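You operate a simulated robot arm through the tools that you are given. There is no shell and no other tool. Be economical: measure what you need, move in short steps, check, and stop when the job is done.

You are at the controls of a simulated two-armed robot. One attempt, no reset.

TASK
Press the bush into the yellow wheel.
Fine: air on, slide in, both buttons together; leave the wheel in the press and the dial as it is; air off again.

The check looks at the end state, three seconds after you hand in, the way a careful person would. Anything else that was tipped, shoved, dropped, spilled or broken makes it a failure.

THE ROBOT
Two 7-joint arms with two-finger parallel grippers on one trunk, on a base that drives. Base frame: it is fixed to the floor where the robot stands at the start and does not move with it; the origin is under the middle of the robot, x ahead of it, y to its left, z up. Units: mm, degrees, N and s.
The left shoulder is at the start at [60, 143, 901], the right one opposite. With the tool pointing down near the work surface each hand reaches from about 300 to 720 mm from the robot's upright axis, wherever it stands, measured 20 degrees to its own side. Places, roughly: air lever [800, 0, 900]; nest on the press slide [700, -300, 900]; press slide [700, -300, 900]; pressure dial [1000, 0, 900]. Payload 1.57 kg a hand.
The tool frame of a hand sits at the grasp point between the pads (the TCP): z along the fingers, y along the line on which they close. The tips reach 30 mm beyond it. Largest opening 110 mm; finger width 24, thickness 12; the body of the gripper, 48 by 112 mm, starts 78 mm behind the TCP.
Orientation is that of the tool frame in the base frame, as a unit quaternion [x, y, z, w]. With the fingers straight down and closing along the base's y, the tool's x points along the base's -x, its y along +y and its z along -z.

THE INTERFACE
- The arms move only by the tool jog_arm. It takes "left_plan", "right_plan" or both (then of equal length, played together; a hand with none holds still); each is text: rows parted by semicolons, each of 7 numbers parted by spaces: the shift along the tool's x, y, z in units of 250 mm (1.0 is 250 mm), then the turn, a rotation vector about the tool's x, y, z in units of 60 degrees (1.0 is 60 degrees), then the gripper command, from -1 (fully open) to 1 (shut), values between in proportion. In form: x y z wx wy wz hand; .... A call has 1 to 8 rows; each row is the pose to reach, as a shift and turn from the pose commanded when the call began, along the tool's axes at that moment. A call with a number of a shift or a turn outside -1 to 1 is refused whole. Each row takes 0.2 s and may step no farther than 50 mm and 8.6 degrees from the row before; otherwise, or with a gripper value out of range, the whole call is refused. Where a pose cannot be reached the arm comes as near as it can. A force on the tool above 70 N (or 10 N above the force at the start of the call, whichever is more), or a blocked arm, ends the call early, and 0.2 s more pass. Each finger travels about 45 mm/s and halts on what it meets, pressing with about 31 N; the grip force reading is that of the motor and also rises with nothing between the fingers. The clock runs only during rows and for 0.2 s after the last one: add rows that repeat a pose to give the fingers time. It gives the time, the measured TCP pose, the force on the tool (base axes), the opening and the grip force at its end, in the units of the frame above (readings bear some noise), with the torque about the TCP (base axes, N m) and any sound that the robot's microphone picked up.
- Cameras (640 x 400 px; columns grow to the right, rows downward): "scene" is now at [53.6, -21.1, 1526.2]; the picture's right is [-0.22, -0.97, 0.00], its down [-0.60, 0.14, -0.79] and it looks along [0.77, -0.18, -0.61] (base axes); focal length 248 px, centre (320, 200). "left" rides on the left gripper at [70, -16, -141] in its tool frame; the picture's right is [0.23, 0.97, 0.00], its down [-0.86, 0.20, -0.48] and it looks along [-0.47, 0.11, 0.88] (tool axes); focal length 222 px, centre (320, 200). "right" rides on the right gripper at [70, 16, -141] in its tool frame; the picture's right is [-0.23, 0.97, 0.00], its down [-0.86, -0.20, -0.48] and it looks along [-0.47, -0.11, 0.88] (tool axes); focal length 222 px, centre (320, 200). There is no depth. A picture from a camera that has moved, and an enlarged one, comes with that camera's place and axes in the base frame and with its lens.
- capture(camera): a new picture of that camera. It takes no simulated time.
- lift_body(by): slides the trunk up (or, below 0, down) by that many mm; the arms and the scene camera ride with it, the base frame stays. It gives what a move gives, with no picture.
- base_move(legs): drives the robot by 1 to 6 legs, each [ahead, left, turn to the left] in mm, mm and degrees, along the robot's own axes; the way and the turn of a leg run together, so that a leg with both is an arc; at most 1500 mm and 180 degrees a leg. The arms and the cameras ride along, it lands a little off, and it stops where it bumps. It gives what a move gives.
- aim_head(pan, tilt): turns the head with the scene camera to pan (to the left, within 86 degrees either way) and tilt (down, from -29 to 69), counted from straight ahead of the robot. It gives what a move gives.
- close_up(camera, box): a new picture of the part [left, top, right, bottom] of that camera's present view, enlarged. It takes no simulated time.
- finish_job(): hands the job in; it is judged then, once.

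Go step by step. Nothing tells you exact positions but the pictures and the camera data: compare them with the known pose of the tool, close in by small moves and look again before you grip or let go. The budget is 120 turns and 108 pictures, counting those below and the enlarged ones. Unless the task says otherwise, let go and move clear before handing in, and close with one line.

The tools are called after "Emit:" by a JSON object that holds its "fn" and its "kwargs". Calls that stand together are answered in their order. jog_arm: Moves the arms, as the interface text tells. Its arguments: {"type":"object","properties":{"left_plan":{"type":"string"},"right_plan":{"type":"string"}},"required":[]} The other tools are called the same way: lift_body (by) slides the trunk up or down; base_move (legs) drives the base; aim_head (pan, tilt) turns the head that bears the scene camera; capture (camera) takes a picture; close_up (camera, box) takes an enlarged picture of a part of a camera's view; finish_job () hands the job in.

At the start:

```text
time_s: 0.0
left_ee_pos: [460.4, 34.8, 999.8]
left_orientation: [0.0, 1.0, 0.0, 0.0]
left_wrist_force: [0.0, 0.0, 0.0]
left_moment: [0.01, -0.02, 0.01]
left_gripper_width: 109.7
left_grip_force: 0.1
right_ee_pos: [393.0, -359.2, 998.6]
right_orientation: [0.001, 1.0, 0.001, 0.0]
right_wrist_force: [0.4, -0.6, 0.3]
right_moment: [0.0, 0.01, 0.04]
right_gripper_width: 110.0
right_grip_force: 0.1
trunk travel left (down, up): [-500.0, 90.0]
robot x, y, heading: [-1.3, -0.6, -0.1]
head pan, tilt: [-12.9, 37.7]
```

scene: 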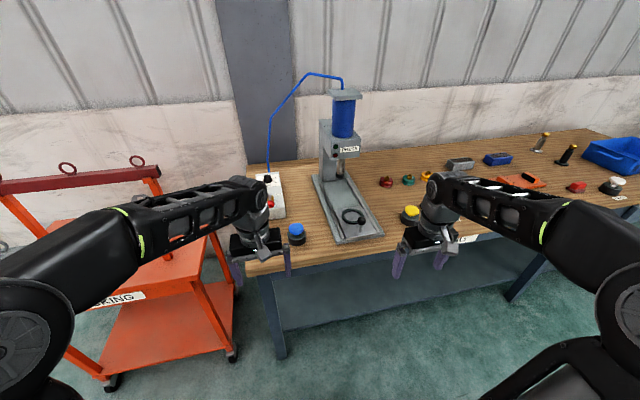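
right: 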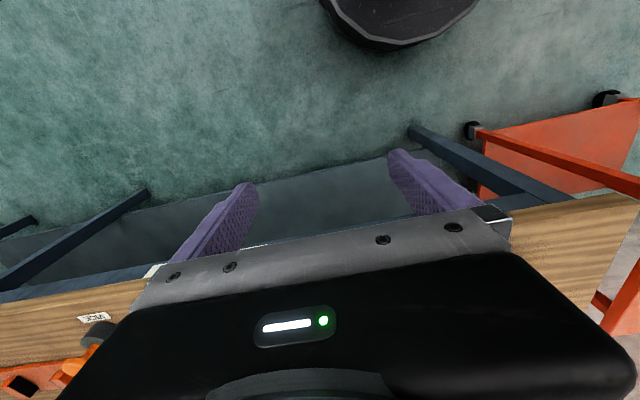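
left: 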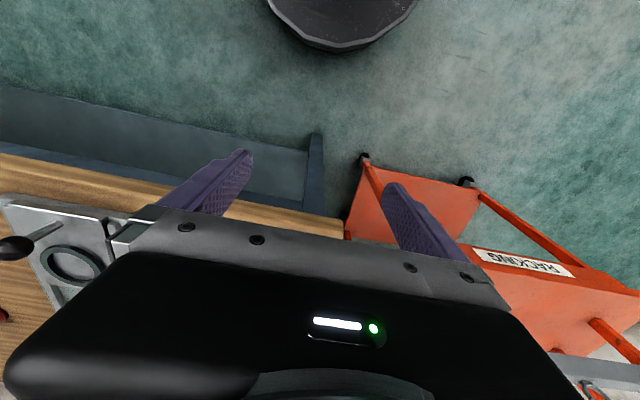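

I see a bench with a press in the middle, two buttons (blue left, yellow right), an air valve block at left and small wheels to the right. I'll enlarge the parts of the scene first.

Emit:
{"fn": "close_up", "kwargs": {"camera": "scene", "box": [230, 60, 430, 260]}}

Emit:
{"fn": "close_up", "kwargs": {"camera": "scene", "box": [360, 120, 640, 260]}}

```text
2.00 times, centred on (330, 160) of scene
camera zoom: at [53.6, -21.1, 1526.2], right [-0.22, -0.97, 0.0], down [-0.6, 0.14, -0.79], along [0.77, -0.18, -0.61], focal length 495 px, centre (300, 280)
```

zoom: 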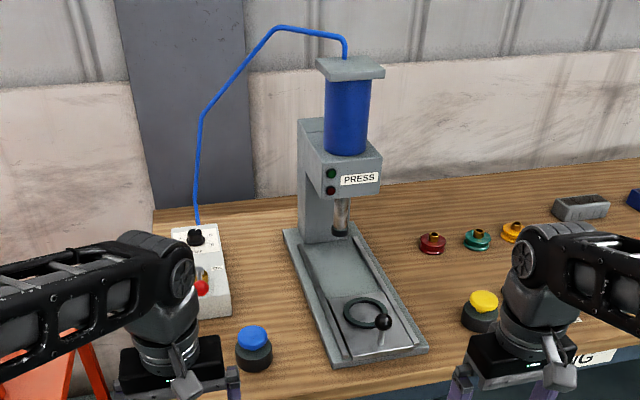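

```text
2.29 times, centred on (500, 190) of scene
camera zoom: at [53.6, -21.1, 1526.2], right [-0.22, -0.97, 0.0], down [-0.6, 0.14, -0.79], along [0.77, -0.18, -0.61], focal length 566 px, centre (-91, 223)
```

zoom: 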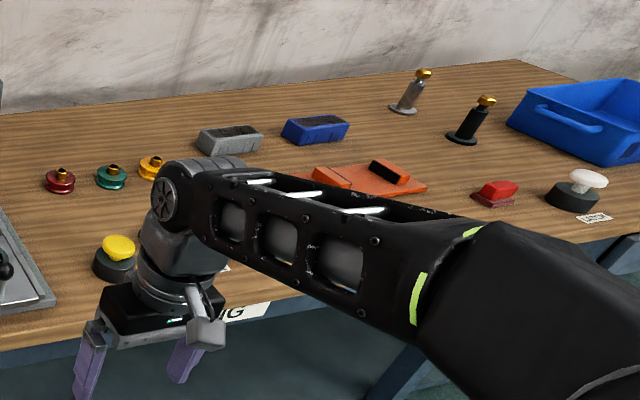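

The nest is at about (730,-304,884), the yellow wheel near (935,-750), and the buttons near (690,-84) and (701,-543). The air lever is near (836,-5). I'll raise the trunk a little and drive right, then ahead, to face the wheel.

Emit:
{"fn": "lift_body", "kwargs": {"by": 60}}

Emit:
{"fn": "base_move", "kwargs": {"legs": [[0, -500, 0], [180, 0, 0]]}}

Emit:
{"fn": "aim_head", "kwargs": {"pan": -5, "tilt": 42}}

Emit:
{"fn": "capture", "kwargs": {"camera": "scene"}}

Emit:
{"fn": "capture", "kwargs": {"camera": "right"}}

```text
time_s: 1.0
left_ee_pos: [460.6, 35.0, 1060.3]
left_orientation: [0.001, 1.0, 0.0, -0.001]
left_wrist_force: [-0.3, 1.4, -0.1]
left_moment: [0.0, 0.03, -0.01]
left_gripper_width: 110.2
left_grip_force: 0.0
right_ee_pos: [392.2, -359.4, 1059.3]
right_orientation: [0.0, 1.0, 0.001, 0.0]
right_wrist_force: [-0.5, 0.1, 0.9]
right_moment: [0.03, 0.0, -0.03]
right_gripper_width: 109.9
right_grip_force: 0.1
trunk travel left (down, up): [-560.0, 30.0]
robot x, y, heading: [-1.8, 2.0, -0.1]
head pan, tilt: [-12.9, 37.7]
```

```text
time_s: 5.0
left_ee_pos: [640.3, -456.2, 1058.9]
left_orientation: [-0.004, 1.0, 0.0, -0.001]
left_wrist_force: [0.8, 0.7, -0.6]
left_moment: [0.03, 0.05, 0.02]
left_gripper_width: 109.9
left_grip_force: 0.0
right_ee_pos: [574.2, -849.9, 1059.2]
right_orientation: [-0.004, 1.0, 0.001, -0.001]
right_wrist_force: [-0.2, -0.5, -0.5]
right_moment: [-0.03, 0.02, -0.01]
right_gripper_width: 109.9
right_grip_force: 0.0
trunk travel left (down, up): [-560.0, 30.0]
robot x, y, heading: [180.1, -496.3, 0.5]
head pan, tilt: [-12.9, 37.7]
```

```text
time_s: 5.7
left_ee_pos: [638.2, -456.1, 1059.9]
left_orientation: [-0.004, 1.0, 0.001, 0.0]
left_wrist_force: [0.9, 0.0, -0.3]
left_moment: [0.0, 0.02, 0.02]
left_gripper_width: 110.0
left_grip_force: 0.0
right_ee_pos: [572.9, -851.8, 1058.8]
right_orientation: [-0.004, 1.0, 0.0, 0.0]
right_wrist_force: [0.2, -0.3, -0.6]
right_moment: [-0.02, -0.01, 0.0]
right_gripper_width: 109.9
right_grip_force: 0.0
trunk travel left (down, up): [-560.0, 30.0]
robot x, y, heading: [176.3, -493.9, 0.7]
head pan, tilt: [-5.0, 42.0]
```

```text
102 pictures are left
camera scene: at [230.9, -502.7, 1579.9], right [-0.08, -1.0, 0.0], down [-0.67, 0.05, -0.74], along [0.74, -0.06, -0.67], focal length 248 px, centre (320, 200)
```

scene: 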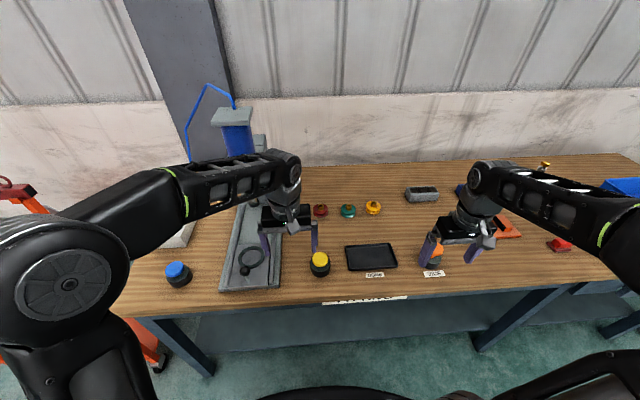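

```text
101 pictures are left
camera right: at [503.7, -835.4, 1200.9], right [0.22, 0.98, 0.0], down [0.86, -0.19, 0.48], along [0.47, -0.1, -0.88], focal length 222 px, centre (320, 200)
```

right: 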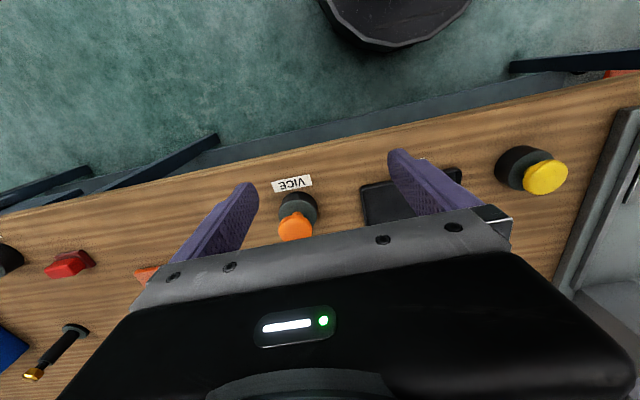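

The trays and labels are visible now. I'll enlarge the labels and the wheels.

Emit:
{"fn": "close_up", "kwargs": {"camera": "scene", "box": [290, 180, 450, 310]}}

Emit:
{"fn": "close_up", "kwargs": {"camera": "scene", "box": [290, 185, 400, 235]}}

Emit:
{"fn": "close_up", "kwargs": {"camera": "scene", "box": [150, 180, 350, 300]}}

```text
3.08 times, centred on (370, 245) of scene
camera zoom: at [230.9, -502.7, 1579.9], right [-0.08, -1.0, 0.0], down [-0.67, 0.05, -0.74], along [0.74, -0.06, -0.67], focal length 761 px, centre (166, 62)
```

zoom: 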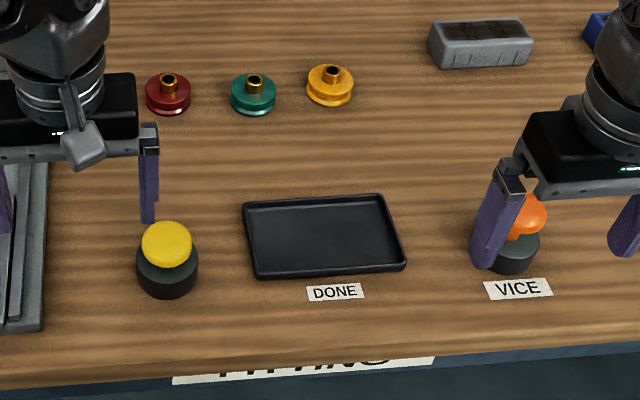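

```text
5.82 times, centred on (345, 210) of scene
camera zoom: at [230.9, -502.7, 1579.9], right [-0.08, -1.0, 0.0], down [-0.67, 0.05, -0.74], along [0.74, -0.06, -0.67], focal length 1440 px, centre (174, 142)
```

zoom: 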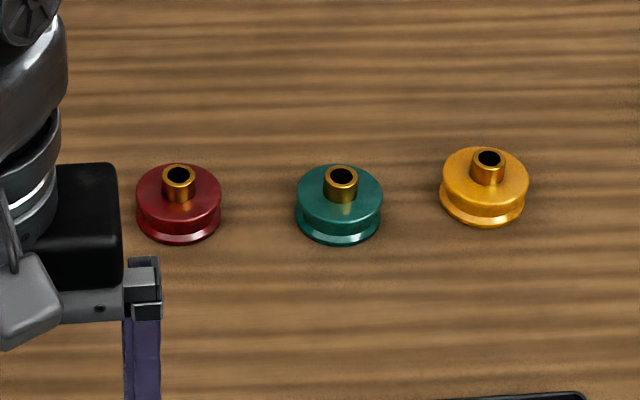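

```text
3.20 times, centred on (250, 240) of scene
camera zoom: at [230.9, -502.7, 1579.9], right [-0.08, -1.0, 0.0], down [-0.67, 0.05, -0.74], along [0.74, -0.06, -0.67], focal length 792 px, centre (544, 72)
```

zoom: 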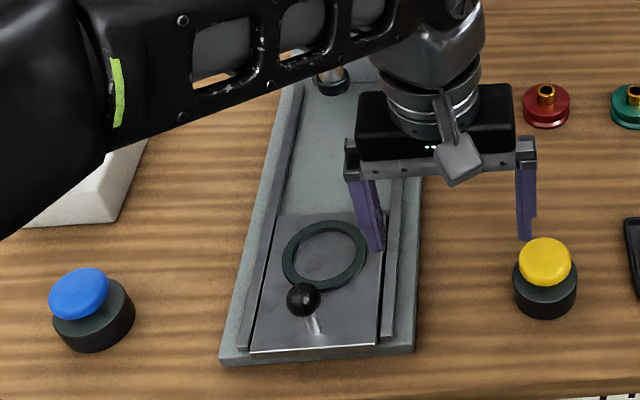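

The yellow wheel is the rightmost one, about 62 mm across, near (950,-780). The press buttons are the blue and yellow ones beside the slide. I'll drive nearer so the right hand can reach the wheel.

Emit:
{"fn": "base_move", "kwargs": {"legs": [[0, -130, 0], [100, 0, 0]]}}

Emit:
{"fn": "capture", "kwargs": {"camera": "right"}}

Emit:
{"fn": "capture", "kwargs": {"camera": "scene"}}

```text
time_s: 7.7
left_ee_pos: [742.6, -584.7, 1058.9]
left_orientation: [-0.005, 1.0, 0.0, -0.001]
left_wrist_force: [-0.1, 0.0, 0.4]
left_moment: [0.04, 0.07, 0.01]
left_gripper_width: 110.1
left_grip_force: 0.1
right_ee_pos: [677.8, -979.5, 1058.9]
right_orientation: [-0.005, 1.0, 0.002, -0.001]
right_wrist_force: [0.2, 0.5, -0.4]
right_moment: [-0.02, 0.04, -0.02]
right_gripper_width: 110.1
right_grip_force: 0.0
trunk travel left (down, up): [-560.0, 30.0]
robot x, y, heading: [279.9, -625.9, 0.4]
head pan, tilt: [-5.0, 42.0]
```

```text
97 pictures are left
camera right: at [608.6, -963.8, 1200.4], right [0.22, 0.98, 0.0], down [0.86, -0.19, 0.48], along [0.47, -0.1, -0.88], focal length 222 px, centre (320, 200)
```

right: 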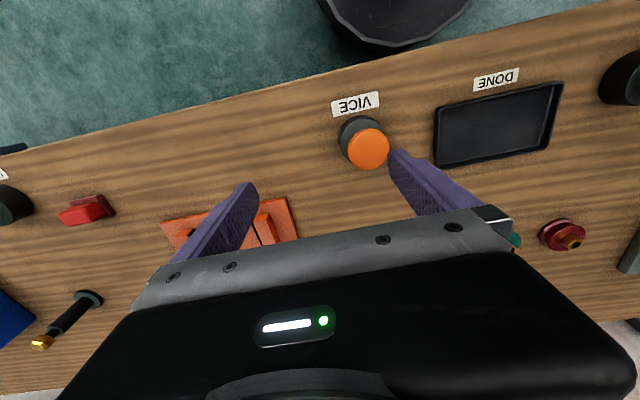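

```text
96 pictures are left
camera scene: at [335.7, -631.6, 1579.8], right [-0.08, -1.0, 0.0], down [-0.67, 0.05, -0.74], along [0.74, -0.06, -0.67], focal length 248 px, centre (320, 200)
```

scene: 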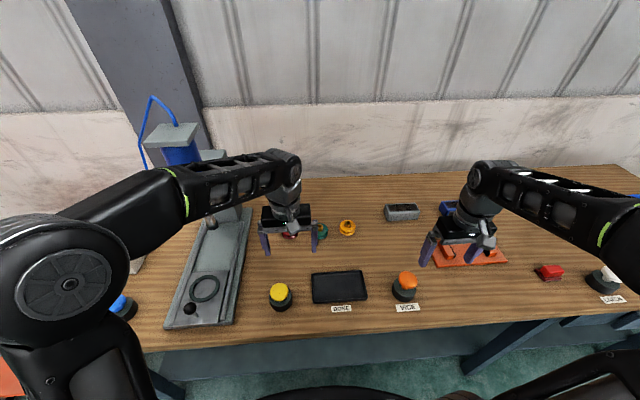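

I take the yellow wheel to be at about (960,-787), with the table top near z 845. I'll bring the right hand over it while staying high, with the gripper part closed to about 84 mm.

Emit:
{"fn": "jog_arm", "kwargs": {"right_plan": "-0.13 0.091 0 0 0 0 -0.53; -0.26 0.182 0 0 0 0 -0.53; -0.39 0.273 0 0 0 0 -0.53; -0.52 0.364 0 0 0 0 -0.53; -0.65 0.455 0 0 0 0 -0.53; -0.78 0.546 0 0 0 0 -0.53; -0.91 0.637 0 0 0 0 -0.53; -1.0 0.728 0 0 0 0 -0.53"}}

Emit:
{"fn": "capture", "kwargs": {"camera": "right"}}

Emit:
{"fn": "capture", "kwargs": {"camera": "scene"}}

```text
time_s: 9.5
left_ee_pos: [740.3, -585.0, 1060.3]
left_orientation: [-0.004, 1.0, 0.0, 0.0]
left_wrist_force: [-1.1, -0.1, -0.2]
left_moment: [0.04, 0.0, 0.04]
left_gripper_width: 110.1
left_grip_force: 0.1
right_ee_pos: [910.2, -809.0, 1058.0]
right_orientation: [-0.005, 1.0, 0.001, 0.001]
right_wrist_force: [-0.2, -1.3, -0.3]
right_moment: [0.04, -0.05, 0.02]
right_gripper_width: 84.2
right_grip_force: 0.0
right hand out of reach, approached as far as the arm can: row 8
trunk travel left (down, up): [-560.0, 30.0]
robot x, y, heading: [282.4, -622.1, 0.7]
head pan, tilt: [-5.0, 42.0]
```

```text
95 pictures are left
camera right: at [840.0, -793.1, 1200.2], right [0.22, 0.98, 0.0], down [0.86, -0.19, 0.48], along [0.47, -0.1, -0.88], focal length 222 px, centre (320, 200)
```

right: 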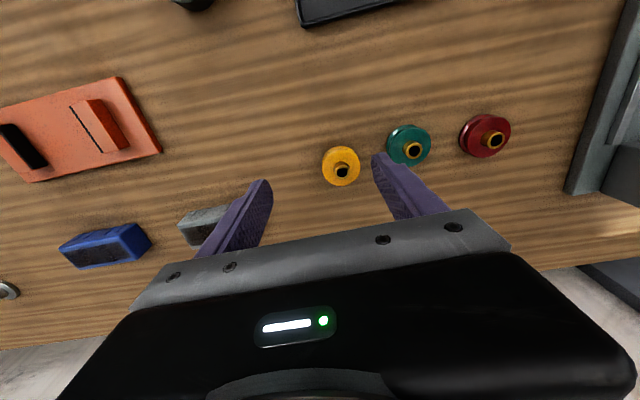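

```text
94 pictures are left
camera scene: at [332.7, -632.7, 1579.9], right [-0.08, -1.0, 0.0], down [-0.67, 0.05, -0.74], along [0.74, -0.06, -0.67], focal length 248 px, centre (320, 200)
```

scene: 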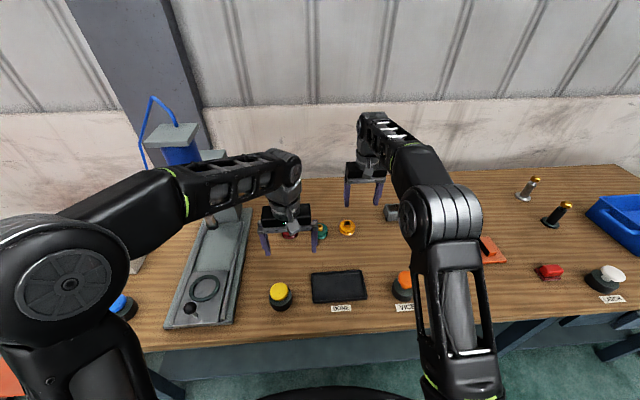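

The wheel is confirmed near (962,-785). I'll edge the base forward for reach margin.

Emit:
{"fn": "base_move", "kwargs": {"legs": [[50, 0, 0]]}}

Emit:
{"fn": "jog_arm", "kwargs": {"right_plan": "0 0.05 0.12 0 0 0 -0.53; 0 0.096 0.24 0 0 0 -0.53; 0 0.096 0.3 0 0 0 -0.53; 0 0.096 0.3 0 0 0 -0.53"}}

Emit:
{"fn": "capture", "kwargs": {"camera": "right"}}

```text
time_s: 10.5
left_ee_pos: [792.2, -583.2, 1058.8]
left_orientation: [-0.005, 1.0, 0.0, -0.001]
left_wrist_force: [0.8, -0.5, -0.9]
left_moment: [0.0, 0.04, -0.01]
left_gripper_width: 110.1
left_grip_force: 0.0
right_ee_pos: [961.0, -807.6, 1055.8]
right_orientation: [-0.005, 1.0, 0.001, 0.0]
right_wrist_force: [0.4, -0.7, -0.5]
right_moment: [0.05, 0.03, 0.0]
right_gripper_width: 83.9
right_grip_force: 0.0
trunk travel left (down, up): [-560.0, 30.0]
robot x, y, heading: [333.5, -622.5, 0.7]
head pan, tilt: [-5.0, 42.0]
```

```text
time_s: 11.5
left_ee_pos: [790.3, -582.6, 1060.2]
left_orientation: [-0.005, 1.0, 0.0, 0.0]
left_wrist_force: [0.7, -0.5, 0.7]
left_moment: [-0.02, 0.04, 0.0]
left_gripper_width: 110.0
left_grip_force: 0.0
right_ee_pos: [958.4, -784.5, 982.6]
right_orientation: [-0.005, 1.0, 0.0, 0.001]
right_wrist_force: [-0.6, 0.3, -0.4]
right_moment: [-0.02, 0.0, 0.01]
right_gripper_width: 84.0
right_grip_force: 0.0
trunk travel left (down, up): [-560.0, 30.0]
robot x, y, heading: [327.1, -621.4, 0.6]
head pan, tilt: [-5.0, 42.0]
```

```text
93 pictures are left
camera right: at [889.6, -768.9, 1123.6], right [0.22, 0.98, 0.0], down [0.86, -0.19, 0.48], along [0.47, -0.1, -0.88], focal length 222 px, centre (320, 200)
```

right: 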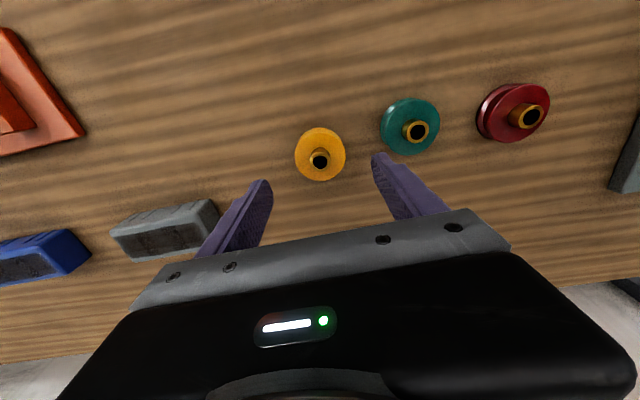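

The wheel refines to about (966,-785). I'll lower to roughly z 922 and look again.

Emit:
{"fn": "jog_arm", "kwargs": {"right_plan": "-0.03 0 0.1 0 0 0 -0.53; -0.03 0 0.2 0 0 0 -0.53; -0.03 0 0.24 0 0 0 -0.53"}}

Emit:
{"fn": "capture", "kwargs": {"camera": "right"}}

Emit:
{"fn": "close_up", "kwargs": {"camera": "scene", "box": [280, 170, 400, 245]}}

```text
time_s: 12.3
left_ee_pos: [791.3, -582.9, 1059.2]
left_orientation: [-0.005, 1.0, 0.0, 0.0]
left_wrist_force: [0.2, 0.5, 0.0]
left_moment: [-0.01, 0.0, 0.02]
left_gripper_width: 109.7
left_grip_force: 0.1
right_ee_pos: [967.8, -783.5, 922.1]
right_orientation: [-0.005, 1.0, 0.001, 0.0]
right_wrist_force: [0.2, 0.5, 0.9]
right_moment: [0.0, -0.01, 0.03]
right_gripper_width: 84.1
right_grip_force: 0.0
trunk travel left (down, up): [-560.0, 30.0]
robot x, y, heading: [330.7, -623.5, 0.4]
head pan, tilt: [-5.0, 42.0]
```

```text
92 pictures are left
camera right: at [897.6, -768.7, 1063.3], right [0.22, 0.98, 0.0], down [0.86, -0.19, 0.48], along [0.47, -0.1, -0.88], focal length 222 px, centre (320, 200)
```

right: 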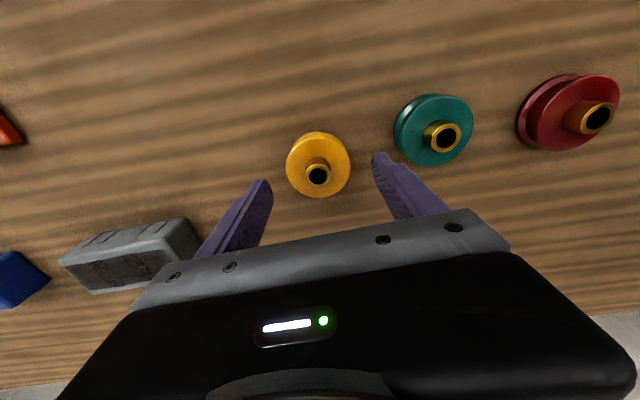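

```text
5.33 times, centred on (340, 208) of scene
camera zoom: at [383.7, -631.2, 1579.9], right [-0.08, -1.0, 0.0], down [-0.67, 0.05, -0.74], along [0.74, -0.06, -0.67], focal length 1320 px, centre (213, 160)
```

zoom: 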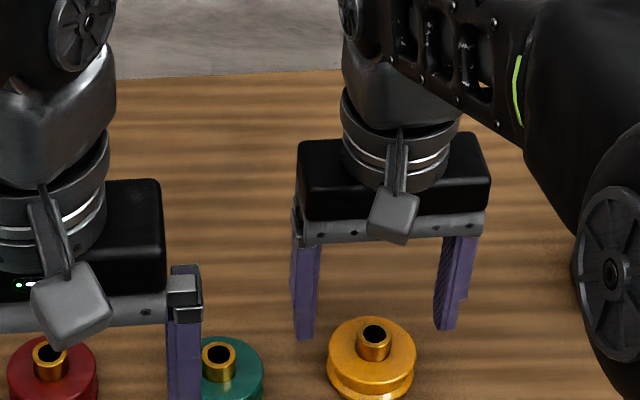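

The wheel is centred under the hand. I'll lower to z 888 and check the finger tips against it.

Emit:
{"fn": "jog_arm", "kwargs": {"right_plan": "0 -0.004 0.08 0 0 0 -0.53; 0 -0.004 0.136 0 0 0 -0.53; 0 -0.004 0.136 0 0 0 -0.53"}}

Emit:
{"fn": "close_up", "kwargs": {"camera": "right", "box": [220, 100, 460, 250]}}

Emit:
{"fn": "close_up", "kwargs": {"camera": "scene", "box": [290, 180, 390, 245]}}

```text
time_s: 13.1
left_ee_pos: [790.8, -583.1, 1060.5]
left_orientation: [-0.005, 1.0, 0.0, 0.0]
left_wrist_force: [-0.4, -0.1, 0.3]
left_moment: [0.03, 0.02, 0.05]
left_gripper_width: 109.8
left_grip_force: 0.0
right_ee_pos: [966.3, -784.9, 889.1]
right_orientation: [-0.005, 1.0, 0.001, 0.0]
right_wrist_force: [-0.4, 1.0, 0.3]
right_moment: [0.05, -0.03, -0.03]
right_gripper_width: 84.2
right_grip_force: 0.0
trunk travel left (down, up): [-560.0, 30.0]
robot x, y, heading: [330.3, -625.4, 1.0]
head pan, tilt: [-5.0, 42.0]
```

```text
2.67 times, centred on (340, 175) of right
camera zoom: at [897.5, -769.5, 1030.6], right [0.22, 0.98, 0.0], down [0.86, -0.19, 0.48], along [0.47, -0.1, -0.88], focal length 592 px, centre (267, 267)
```

zoom: 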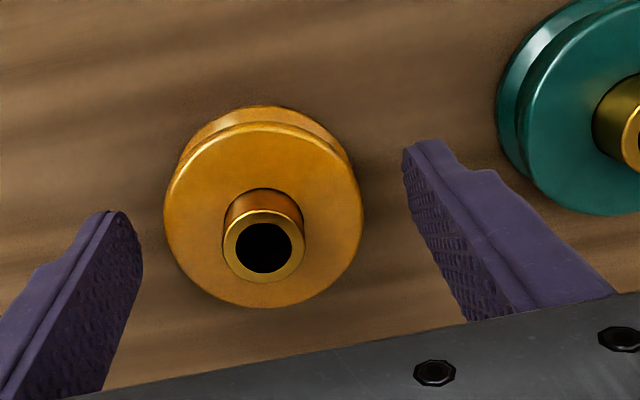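

```text
6.15 times, centred on (340, 212) of scene
camera zoom: at [383.5, -631.1, 1579.9], right [-0.08, -1.0, 0.0], down [-0.67, 0.05, -0.74], along [0.74, -0.06, -0.67], focal length 1523 px, centre (197, 123)
```

zoom: 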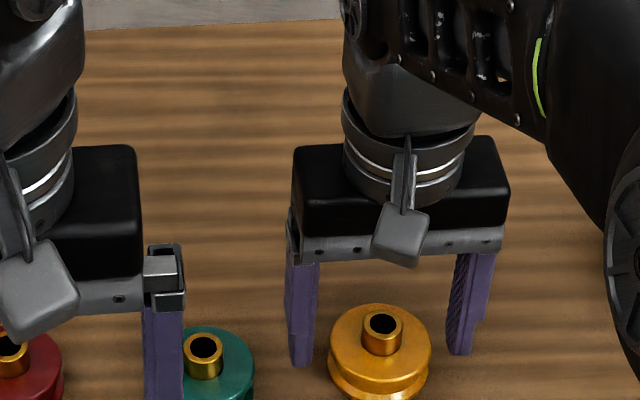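

The finger tips straddle the wheel's upper flange about 8 mm above the table. I'll close here and then check.

Emit:
{"fn": "jog_arm", "kwargs": {"right_plan": "0 0 0 0 0 0 0.2; 0 0 0 0 0 0 0.6; 0 0 0 0 0 0 0.6; 0 0 0 0 0 0 0.6; 0 0 0 0 0 0 0.6"}}

Emit:
{"fn": "close_up", "kwargs": {"camera": "right", "box": [220, 100, 460, 250]}}

```text
time_s: 14.3
left_ee_pos: [790.7, -584.5, 1061.3]
left_orientation: [-0.005, 1.0, 0.0, -0.001]
left_wrist_force: [0.1, 1.2, 0.4]
left_moment: [0.01, 0.0, 0.01]
left_gripper_width: 110.2
left_grip_force: 0.1
right_ee_pos: [966.9, -785.7, 890.0]
right_orientation: [-0.005, 1.0, 0.001, 0.0]
right_wrist_force: [-0.4, -2.9, -0.8]
right_moment: [-0.26, 0.03, -0.01]
right_gripper_width: 61.5
right_grip_force: 31.2
trunk travel left (down, up): [-560.0, 30.0]
robot x, y, heading: [334.7, -622.8, 0.5]
head pan, tilt: [-5.0, 42.0]
```

```text
2.67 times, centred on (340, 175) of right
camera zoom: at [897.5, -769.8, 1030.7], right [0.22, 0.98, 0.0], down [0.86, -0.19, 0.48], along [0.47, -0.1, -0.88], focal length 592 px, centre (267, 267)
```

zoom: 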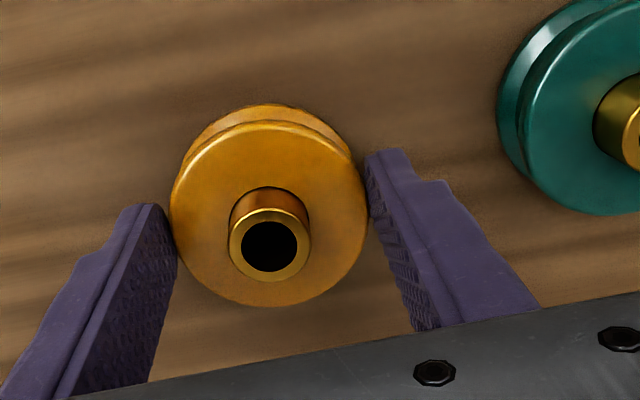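

Gripped at 61.5 mm, but the overlap may be shallow. I'll open slightly, lower 6 mm, shift 3 mm forward and re-grip.

Emit:
{"fn": "jog_arm", "kwargs": {"right_plan": "0 0 0 0 0 0 -0.4; 0 0 0 0 0 0 -0.4; -0.012 0 0.012 0 0 0 -0.4; -0.012 0 0.024 0 0 0 -0.4; -0.012 0 0.024 0 0 0 -0.4"}}

Emit:
{"fn": "close_up", "kwargs": {"camera": "right", "box": [220, 100, 460, 250]}}

```text
time_s: 15.5
left_ee_pos: [790.1, -584.1, 1059.6]
left_orientation: [-0.004, 1.0, 0.0, 0.0]
left_wrist_force: [-0.2, -0.4, -1.0]
left_moment: [0.01, 0.02, 0.02]
left_gripper_width: 110.1
left_grip_force: 0.1
right_ee_pos: [970.7, -783.9, 882.9]
right_orientation: [-0.005, 1.0, 0.001, 0.0]
right_wrist_force: [0.9, -0.8, 0.1]
right_moment: [-0.03, 0.0, -0.02]
right_gripper_width: 76.9
right_grip_force: 0.0
trunk travel left (down, up): [-560.0, 30.0]
robot x, y, heading: [332.4, -620.5, 0.4]
head pan, tilt: [-5.0, 42.0]
```

```text
2.67 times, centred on (340, 175) of right
camera zoom: at [900.4, -769.2, 1025.1], right [0.22, 0.98, 0.0], down [0.86, -0.19, 0.48], along [0.47, -0.1, -0.88], focal length 592 px, centre (267, 267)
```

zoom: 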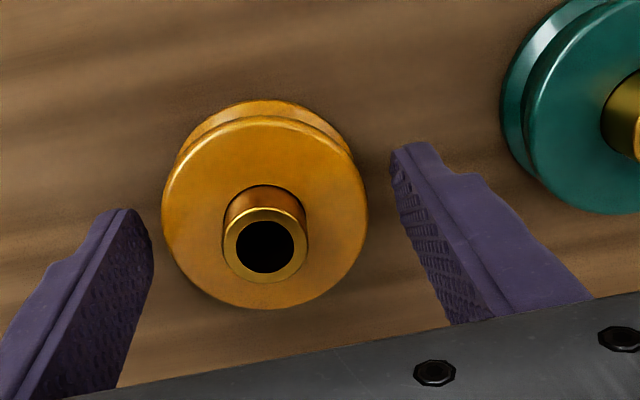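

No table contact. I'll close and lift a little to check the hold.

Emit:
{"fn": "jog_arm", "kwargs": {"right_plan": "0 0 0 0 0 0 0.2; 0 0 0 0 0 0 0.6; 0 0 0 0 0 0 0.6; 0 0 0 0 0 0 0.6; 0 0 -0.02 0 0 0 0.6; 0 0 -0.04 0 0 0 0.6; 0 0 -0.08 0 0 0 0.6; 0 0 -0.08 0 0 0 0.6"}}

Emit:
{"fn": "close_up", "kwargs": {"camera": "right", "box": [220, 100, 460, 250]}}

Emit:
{"fn": "close_up", "kwargs": {"camera": "scene", "box": [290, 180, 390, 245]}}

```text
time_s: 17.3
left_ee_pos: [791.5, -582.1, 1060.6]
left_orientation: [-0.005, 1.0, 0.001, 0.0]
left_wrist_force: [0.2, -0.2, 0.3]
left_moment: [-0.01, 0.0, -0.01]
left_gripper_width: 110.2
left_grip_force: 0.1
right_ee_pos: [971.1, -785.4, 901.5]
right_orientation: [-0.006, 1.0, 0.002, 0.001]
right_wrist_force: [0.3, 0.6, -5.5]
right_moment: [-0.01, 0.01, 0.01]
right_gripper_width: 61.2
right_grip_force: 31.0
trunk travel left (down, up): [-560.0, 30.0]
robot x, y, heading: [331.1, -620.7, 0.7]
head pan, tilt: [-5.0, 42.0]
```

```text
2.67 times, centred on (340, 175) of right
camera zoom: at [900.9, -769.9, 1044.1], right [0.22, 0.98, 0.0], down [0.86, -0.19, 0.48], along [0.47, -0.1, -0.88], focal length 592 px, centre (267, 267)
```

zoom: 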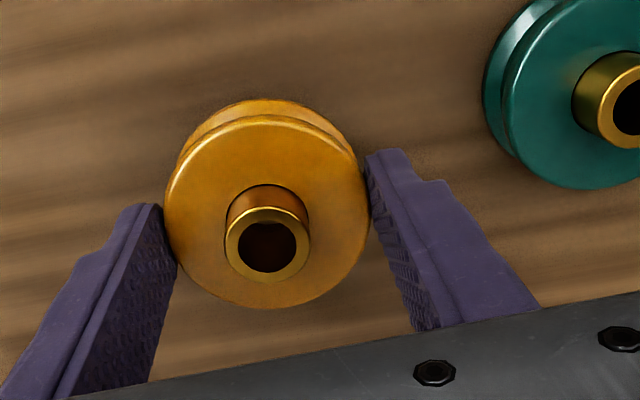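

```text
6.15 times, centred on (340, 212) of scene
camera zoom: at [384.2, -631.2, 1579.8], right [-0.08, -1.0, 0.0], down [-0.67, 0.05, -0.74], along [0.74, -0.06, -0.67], focal length 1523 px, centre (197, 123)
```

zoom: 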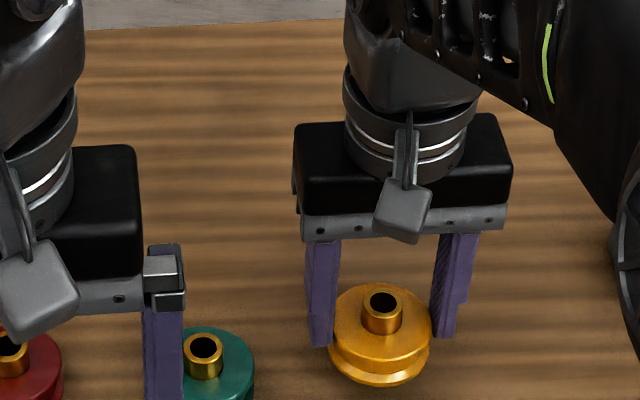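

The wheel is held securely with the bush on it. I'll lift clear, back off, then drive left toward the press.

Emit:
{"fn": "jog_arm", "kwargs": {"right_plan": "0.1 0 -0.12 0 0 0 0.6; 0.2 0 -0.25 0 0 0 0.6; 0.3 0 -0.38 0 0 0 0.6; 0.4 0 -0.5 0 0 0 0.6; 0.4 0 -0.5 0 0 0 0.6"}}

Emit:
{"fn": "base_move", "kwargs": {"legs": [[-200, 0, 0], [0, 440, 0]]}}

Emit:
{"fn": "aim_head", "kwargs": {"pan": 0, "tilt": 42}}

Emit:
{"fn": "capture", "kwargs": {"camera": "scene"}}

Emit:
{"fn": "capture", "kwargs": {"camera": "right"}}

```text
time_s: 18.5
left_ee_pos: [790.6, -584.6, 1058.8]
left_orientation: [-0.005, 1.0, 0.0, -0.001]
left_wrist_force: [-0.3, -0.1, -0.9]
left_moment: [-0.01, -0.01, 0.04]
left_gripper_width: 109.9
left_grip_force: 0.0
right_ee_pos: [871.1, -785.4, 1030.2]
right_orientation: [-0.005, 1.0, 0.0, 0.0]
right_wrist_force: [0.3, 0.7, -4.9]
right_moment: [0.05, 0.05, -0.03]
right_gripper_width: 61.4
right_grip_force: 31.1
trunk travel left (down, up): [-560.0, 30.0]
robot x, y, heading: [330.8, -623.0, 0.6]
head pan, tilt: [-5.0, 42.0]
```

```text
time_s: 22.3
left_ee_pos: [586.9, -145.0, 1059.9]
left_orientation: [-0.006, 1.0, 0.0, 0.0]
left_wrist_force: [0.0, 1.1, -1.1]
left_moment: [-0.01, 0.0, 0.02]
left_gripper_width: 109.9
left_grip_force: 0.1
right_ee_pos: [667.9, -346.2, 1029.3]
right_orientation: [-0.006, 1.0, 0.0, 0.0]
right_wrist_force: [-0.5, -0.6, -5.8]
right_moment: [-0.02, 0.0, -0.03]
right_gripper_width: 61.3
right_grip_force: 31.2
trunk travel left (down, up): [-560.0, 30.0]
robot x, y, heading: [130.1, -182.2, 0.9]
head pan, tilt: [-5.0, 42.0]
```

```text
time_s: 23.0
left_ee_pos: [588.1, -144.4, 1058.7]
left_orientation: [-0.006, 1.0, 0.0, 0.0]
left_wrist_force: [0.4, -0.1, 0.2]
left_moment: [0.0, 0.02, -0.03]
left_gripper_width: 110.1
left_grip_force: 0.1
right_ee_pos: [668.7, -346.9, 1028.9]
right_orientation: [-0.006, 1.0, 0.002, 0.0]
right_wrist_force: [-0.5, 0.2, -6.2]
right_moment: [0.02, 0.01, -0.01]
right_gripper_width: 61.2
right_grip_force: 31.3
trunk travel left (down, up): [-560.0, 30.0]
robot x, y, heading: [129.6, -187.0, 0.8]
head pan, tilt: [0.0, 42.0]
```

```text
84 pictures are left
camera scene: at [181.3, -186.4, 1579.8], right [0.01, -1.0, 0.0], down [-0.67, -0.01, -0.74], along [0.74, 0.01, -0.67], focal length 248 px, centre (320, 200)
```

scene: 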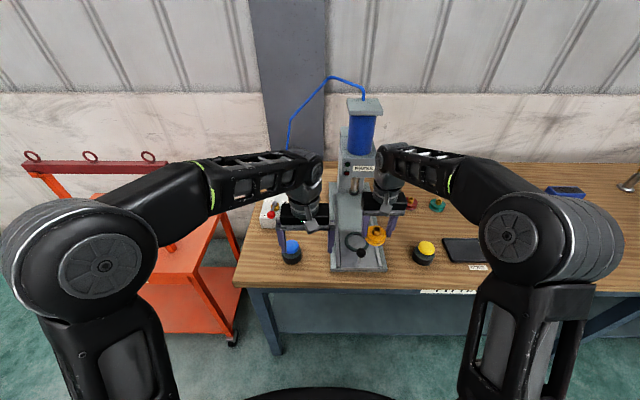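

```text
83 pictures are left
camera right: at [599.1, -332.2, 1170.2], right [0.22, 0.98, 0.0], down [0.86, -0.19, 0.48], along [0.47, -0.1, -0.88], focal length 222 px, centre (320, 200)
```

right: 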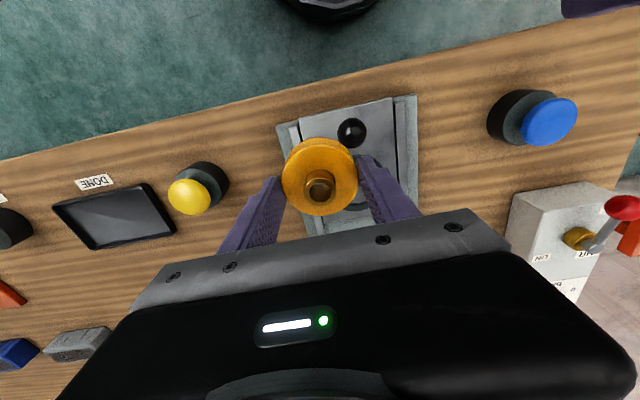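

The wheel is now just right of the slide. I'll zoom in on the nest to fix its position.

Emit:
{"fn": "close_up", "kwargs": {"camera": "scene", "box": [320, 200, 440, 275]}}

Emit:
{"fn": "close_up", "kwargs": {"camera": "left", "box": [0, 60, 320, 260]}}

Emit:
{"fn": "close_up", "kwargs": {"camera": "right", "box": [260, 80, 440, 220]}}

```text
5.33 times, centred on (380, 238) of scene
camera zoom: at [181.3, -186.4, 1579.8], right [0.01, -1.0, 0.0], down [-0.67, -0.01, -0.74], along [0.74, 0.01, -0.67], focal length 1320 px, centre (0, 0)
```

zoom: 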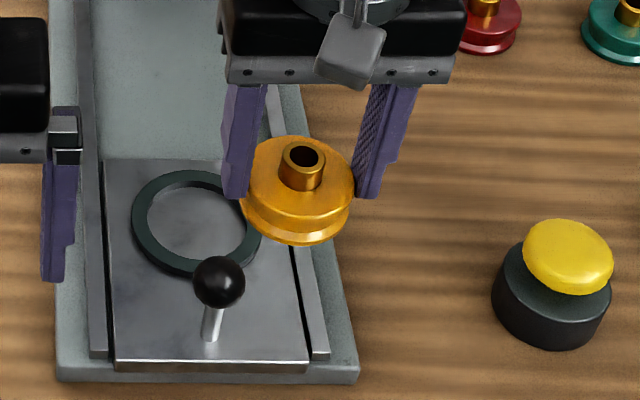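

```text
2.00 times, centred on (160, 160) of left
camera zoom: at [518.4, -161.3, 1200.5], right [-0.24, 0.97, 0.0], down [0.85, 0.21, 0.48], along [0.46, 0.11, -0.88], focal length 444 px, centre (640, 280)
```

zoom: 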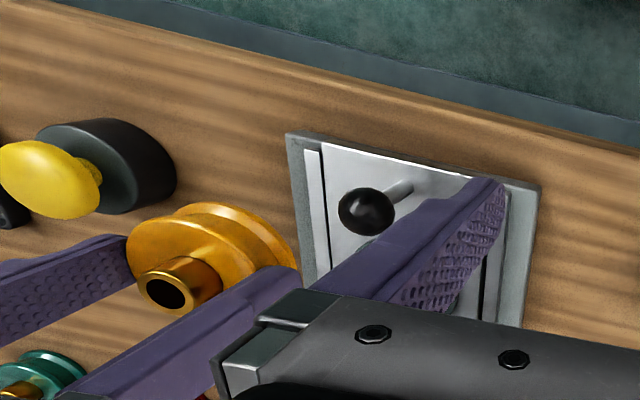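

```text
2.86 times, centred on (350, 150) of right
camera zoom: at [599.1, -332.2, 1170.2], right [0.22, 0.98, 0.0], down [0.86, -0.19, 0.48], along [0.47, -0.1, -0.88], focal length 635 px, centre (234, 343)
```

zoom: 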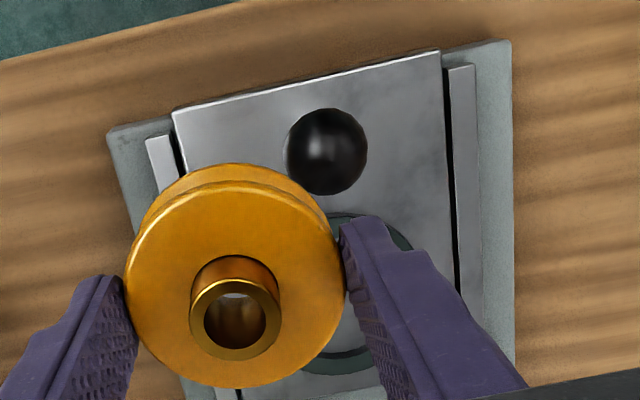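

The ring centre comes to about (735.5,-310), top near z 879, inner diameter about 66 mm. I'll move the wheel above it and come down partway.

Emit:
{"fn": "jog_arm", "kwargs": {"right_plan": "-0.134 0.074 0 0 0 0 0.6; -0.268 0.145 0 0 0 0 0.6; -0.268 0.145 0.14 0 0 0 0.6; -0.268 0.145 0.28 0 0 0 0.6; -0.268 0.145 0.38 0 0 0 0.6; -0.268 0.145 0.38 0 0 0 0.6"}}

Emit:
{"fn": "close_up", "kwargs": {"camera": "scene", "box": [320, 200, 440, 275]}}

Emit:
{"fn": "close_up", "kwargs": {"camera": "right", "box": [260, 80, 440, 220]}}

```text
time_s: 24.4
left_ee_pos: [587.7, -144.9, 1059.1]
left_orientation: [-0.006, 1.0, -0.001, 0.0]
left_wrist_force: [0.4, 0.6, -0.9]
left_moment: [0.02, 0.02, 0.0]
left_gripper_width: 109.9
left_grip_force: 0.0
right_ee_pos: [735.1, -310.8, 934.0]
right_orientation: [-0.006, 1.0, -0.001, 0.0]
right_wrist_force: [-1.0, 0.0, -6.2]
right_moment: [-0.01, 0.02, -0.01]
right_gripper_width: 61.4
right_grip_force: 31.5
trunk travel left (down, up): [-560.0, 30.0]
robot x, y, heading: [130.9, -184.6, 0.5]
head pan, tilt: [0.0, 42.0]
```

```text
5.33 times, centred on (380, 238) of scene
camera zoom: at [181.2, -186.1, 1579.8], right [0.01, -1.0, 0.0], down [-0.67, -0.01, -0.74], along [0.74, 0.01, -0.67], focal length 1320 px, centre (0, 0)
```

zoom: 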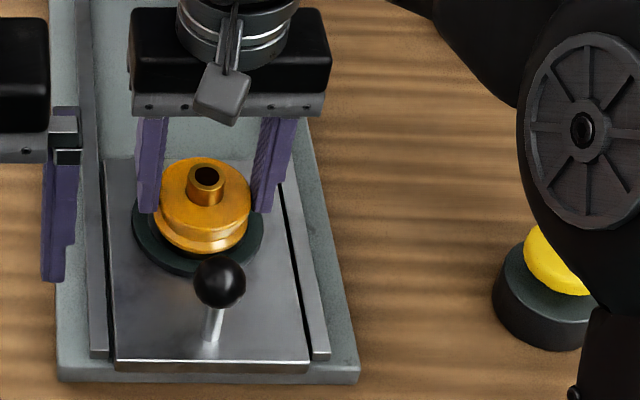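

```text
2.86 times, centred on (350, 150) of right
camera zoom: at [665.6, -294.9, 1074.5], right [0.22, 0.98, 0.0], down [0.86, -0.19, 0.48], along [0.47, -0.1, -0.88], focal length 635 px, centre (234, 343)
```

zoom: 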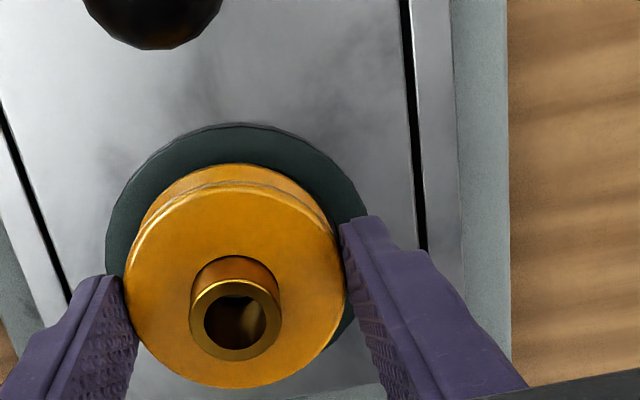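

Cross-checking the two views, the wheel sits on the TCP with its bottom about 15 mm below the tips. The ring centre is nearer x 740. I'll shift 5 mm forward, lower 8 mm and look again.

Emit:
{"fn": "jog_arm", "kwargs": {"right_plan": "-0.02 0 0 0 0 0 0.6; -0.02 0 0.032 0 0 0 0.6; -0.02 0 0.032 0 0 0 0.6"}}

Emit:
{"fn": "close_up", "kwargs": {"camera": "scene", "box": [325, 212, 389, 252]}}

Emit:
{"fn": "close_up", "kwargs": {"camera": "right", "box": [260, 80, 440, 220]}}

```text
time_s: 25.2
left_ee_pos: [587.1, -143.8, 1058.6]
left_orientation: [-0.006, 1.0, -0.001, 0.0]
left_wrist_force: [-0.3, -0.7, 0.1]
left_moment: [-0.01, -0.03, -0.01]
left_gripper_width: 110.3
left_grip_force: 0.2
right_ee_pos: [739.9, -309.4, 925.6]
right_orientation: [-0.006, 1.0, 0.001, 0.001]
right_wrist_force: [0.6, 0.2, -5.4]
right_moment: [0.01, 0.03, 0.02]
right_gripper_width: 61.1
right_grip_force: 31.0
trunk travel left (down, up): [-560.0, 30.0]
robot x, y, heading: [130.6, -186.3, 0.8]
head pan, tilt: [0.0, 42.0]
```

```text
10.00 times, centred on (357, 232) of scene
camera zoom: at [181.3, -186.1, 1579.8], right [0.01, -1.0, 0.0], down [-0.67, -0.01, -0.74], along [0.74, 0.01, -0.67], focal length 2475 px, centre (-50, -120)
```

zoom: 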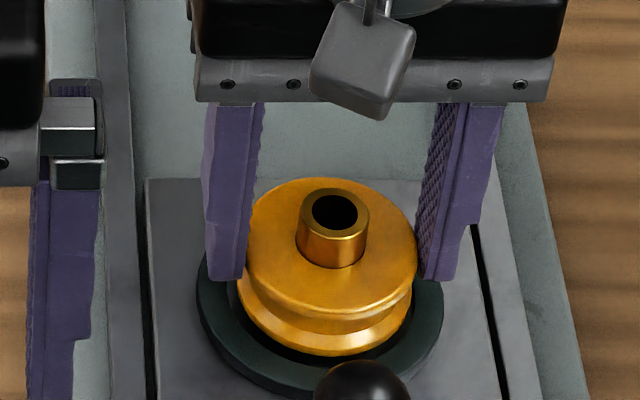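

```text
2.86 times, centred on (350, 150) of right
camera zoom: at [671.1, -295.3, 1067.0], right [0.22, 0.98, 0.0], down [0.86, -0.19, 0.48], along [0.47, -0.1, -0.88], focal length 635 px, centre (234, 343)
```

zoom: 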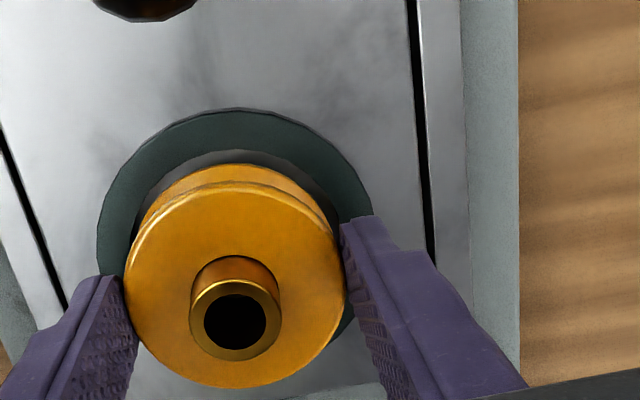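

The wheel is nearly concentric with the ring. I'll nudge it 1 mm back and lower 8 mm.

Emit:
{"fn": "jog_arm", "kwargs": {"right_plan": "0.003 0 0.016 0 0 0 0.6; 0.003 0 0.032 0 0 0 0.6; 0.003 0 0.032 0 0 0 0.6"}}

Emit:
{"fn": "close_up", "kwargs": {"camera": "scene", "box": [325, 212, 389, 252]}}

Emit:
{"fn": "close_up", "kwargs": {"camera": "right", "box": [260, 80, 440, 220]}}

```text
time_s: 26.0
left_ee_pos: [588.1, -145.7, 1059.3]
left_orientation: [-0.006, 1.0, 0.0, 0.0]
left_wrist_force: [0.0, -0.1, -0.5]
left_moment: [0.0, 0.02, 0.04]
left_gripper_width: 109.8
left_grip_force: 0.0
right_ee_pos: [740.1, -310.7, 918.1]
right_orientation: [-0.006, 1.0, 0.001, 0.001]
right_wrist_force: [0.5, -0.3, -5.4]
right_moment: [0.0, 0.0, -0.03]
right_gripper_width: 61.2
right_grip_force: 31.1
trunk travel left (down, up): [-560.0, 30.0]
robot x, y, heading: [130.1, -185.1, 0.5]
head pan, tilt: [0.0, 42.0]
```

```text
10.00 times, centred on (357, 232) of scene
camera zoom: at [181.3, -186.2, 1579.8], right [0.01, -1.0, 0.0], down [-0.67, -0.01, -0.74], along [0.74, 0.01, -0.67], focal length 2475 px, centre (-50, -120)
```

zoom: 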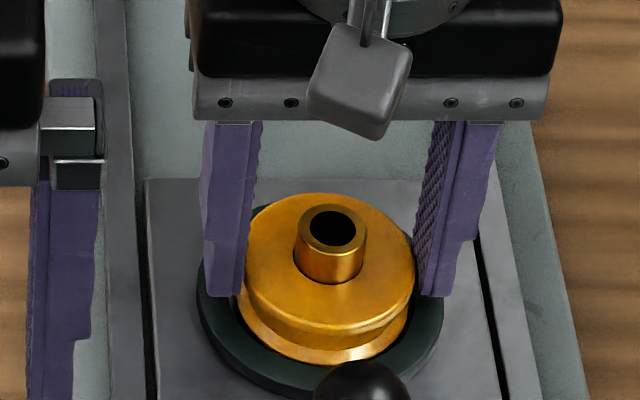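

```text
2.86 times, centred on (350, 150) of right
camera zoom: at [670.4, -295.2, 1059.4], right [0.22, 0.98, 0.0], down [0.86, -0.19, 0.48], along [0.47, -0.1, -0.88], focal length 635 px, centre (234, 343)
```

zoom: 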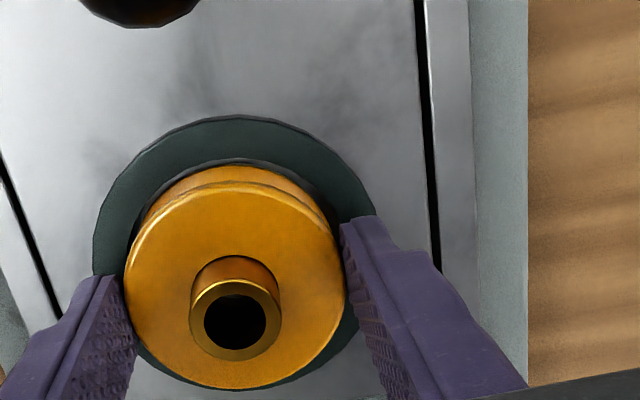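

It is entering the ring evenly. I'll go on down in small steps until it touches.

Emit:
{"fn": "jog_arm", "kwargs": {"right_plan": "0 0 0.008 0 0 0 0.6; 0 0 0.016 0 0 0 0.6; 0 0 0.016 0 0 0 0.6"}}

Emit:
{"fn": "close_up", "kwargs": {"camera": "scene", "box": [325, 212, 389, 252]}}

```text
time_s: 26.8
left_ee_pos: [585.9, -145.4, 1061.1]
left_orientation: [-0.006, 1.0, 0.0, 0.002]
left_wrist_force: [0.6, 0.9, 0.2]
left_moment: [0.01, 0.02, 0.0]
left_gripper_width: 109.9
left_grip_force: 0.1
right_ee_pos: [740.4, -310.4, 916.9]
right_orientation: [-0.006, 1.0, 0.0, 0.004]
right_wrist_force: [2.8, -0.9, 23.0]
right_moment: [-0.29, -0.02, 0.03]
right_gripper_width: 61.5
right_grip_force: 31.3
trunk travel left (down, up): [-560.0, 30.0]
robot x, y, heading: [125.2, -188.4, 0.7]
head pan, tilt: [0.0, 42.0]
```

```text
10.00 times, centred on (357, 232) of scene
camera zoom: at [178.7, -185.8, 1580.3], right [0.01, -1.0, 0.0], down [-0.67, -0.01, -0.74], along [0.74, 0.01, -0.67], focal length 2475 px, centre (-50, -120)
```

zoom: 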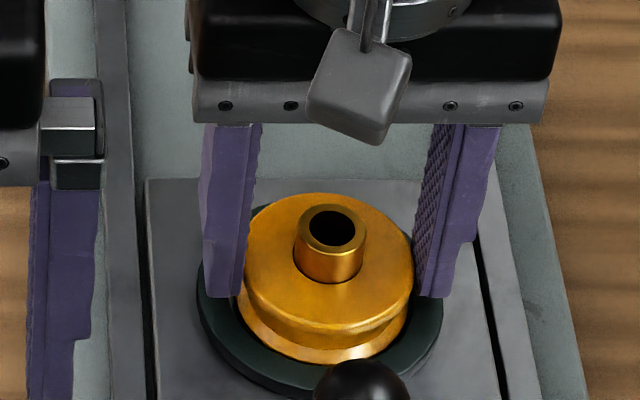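

Contact at z 917 with about 28 N. I'll ease the load off 3 mm and inspect from the wrist.

Emit:
{"fn": "jog_arm", "kwargs": {"right_plan": "0 0 -0.01 0 0 0 0.6; 0 0 -0.01 0 0 0 0.6"}}

Emit:
{"fn": "close_up", "kwargs": {"camera": "right", "box": [280, 110, 400, 210]}}

Emit:
{"fn": "close_up", "kwargs": {"camera": "left", "box": [0, 60, 320, 260]}}

Emit:
{"fn": "close_up", "kwargs": {"camera": "scene", "box": [338, 226, 376, 250]}}

```text
time_s: 27.4
left_ee_pos: [586.7, -144.8, 1059.9]
left_orientation: [-0.007, 1.0, 0.0, 0.0]
left_wrist_force: [-0.6, 0.3, 0.9]
left_moment: [-0.01, 0.03, 0.0]
left_gripper_width: 110.1
left_grip_force: 0.2
right_ee_pos: [737.8, -309.8, 918.2]
right_orientation: [-0.006, 1.0, 0.001, 0.002]
right_wrist_force: [8.0, -1.6, 15.3]
right_moment: [-0.22, -0.86, 0.03]
right_gripper_width: 61.2
right_grip_force: 30.8
trunk travel left (down, up): [-560.0, 30.0]
robot x, y, heading: [128.6, -183.8, 0.9]
head pan, tilt: [0.0, 42.0]
```

```text
4.00 times, centred on (340, 160) of right
camera zoom: at [669.3, -295.0, 1058.4], right [0.21, 0.98, 0.0], down [0.86, -0.19, 0.48], along [0.47, -0.1, -0.88], focal length 888 px, centre (240, 360)
```

zoom: 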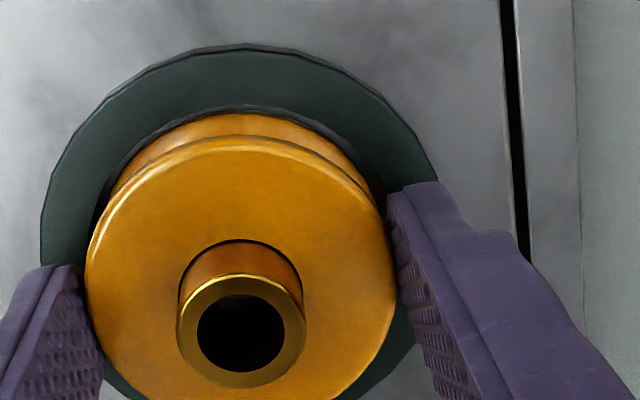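

```text
2.00 times, centred on (160, 160) of left
camera zoom: at [517.7, -160.9, 1200.8], right [-0.24, 0.97, 0.0], down [0.85, 0.21, 0.48], along [0.46, 0.11, -0.88], focal length 444 px, centre (640, 280)
```

zoom: 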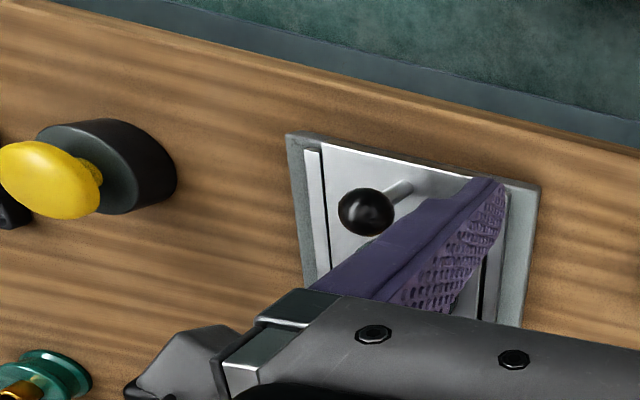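

```text
16.00 times, centred on (357, 238) of scene
camera zoom: at [180.2, -185.9, 1579.8], right [0.01, -1.0, 0.0], down [-0.67, -0.01, -0.74], along [0.74, 0.01, -0.67], focal length 3960 px, centre (-272, -408)
```

zoom: 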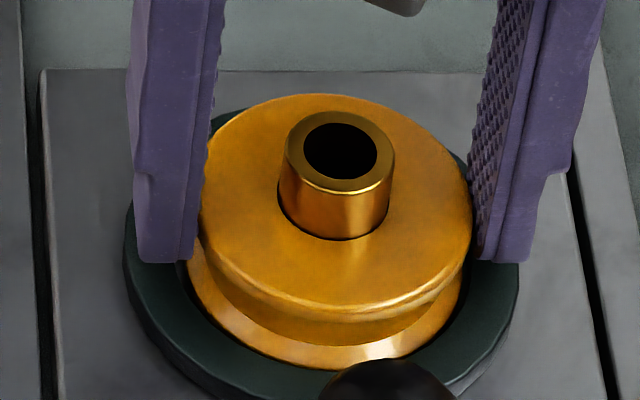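

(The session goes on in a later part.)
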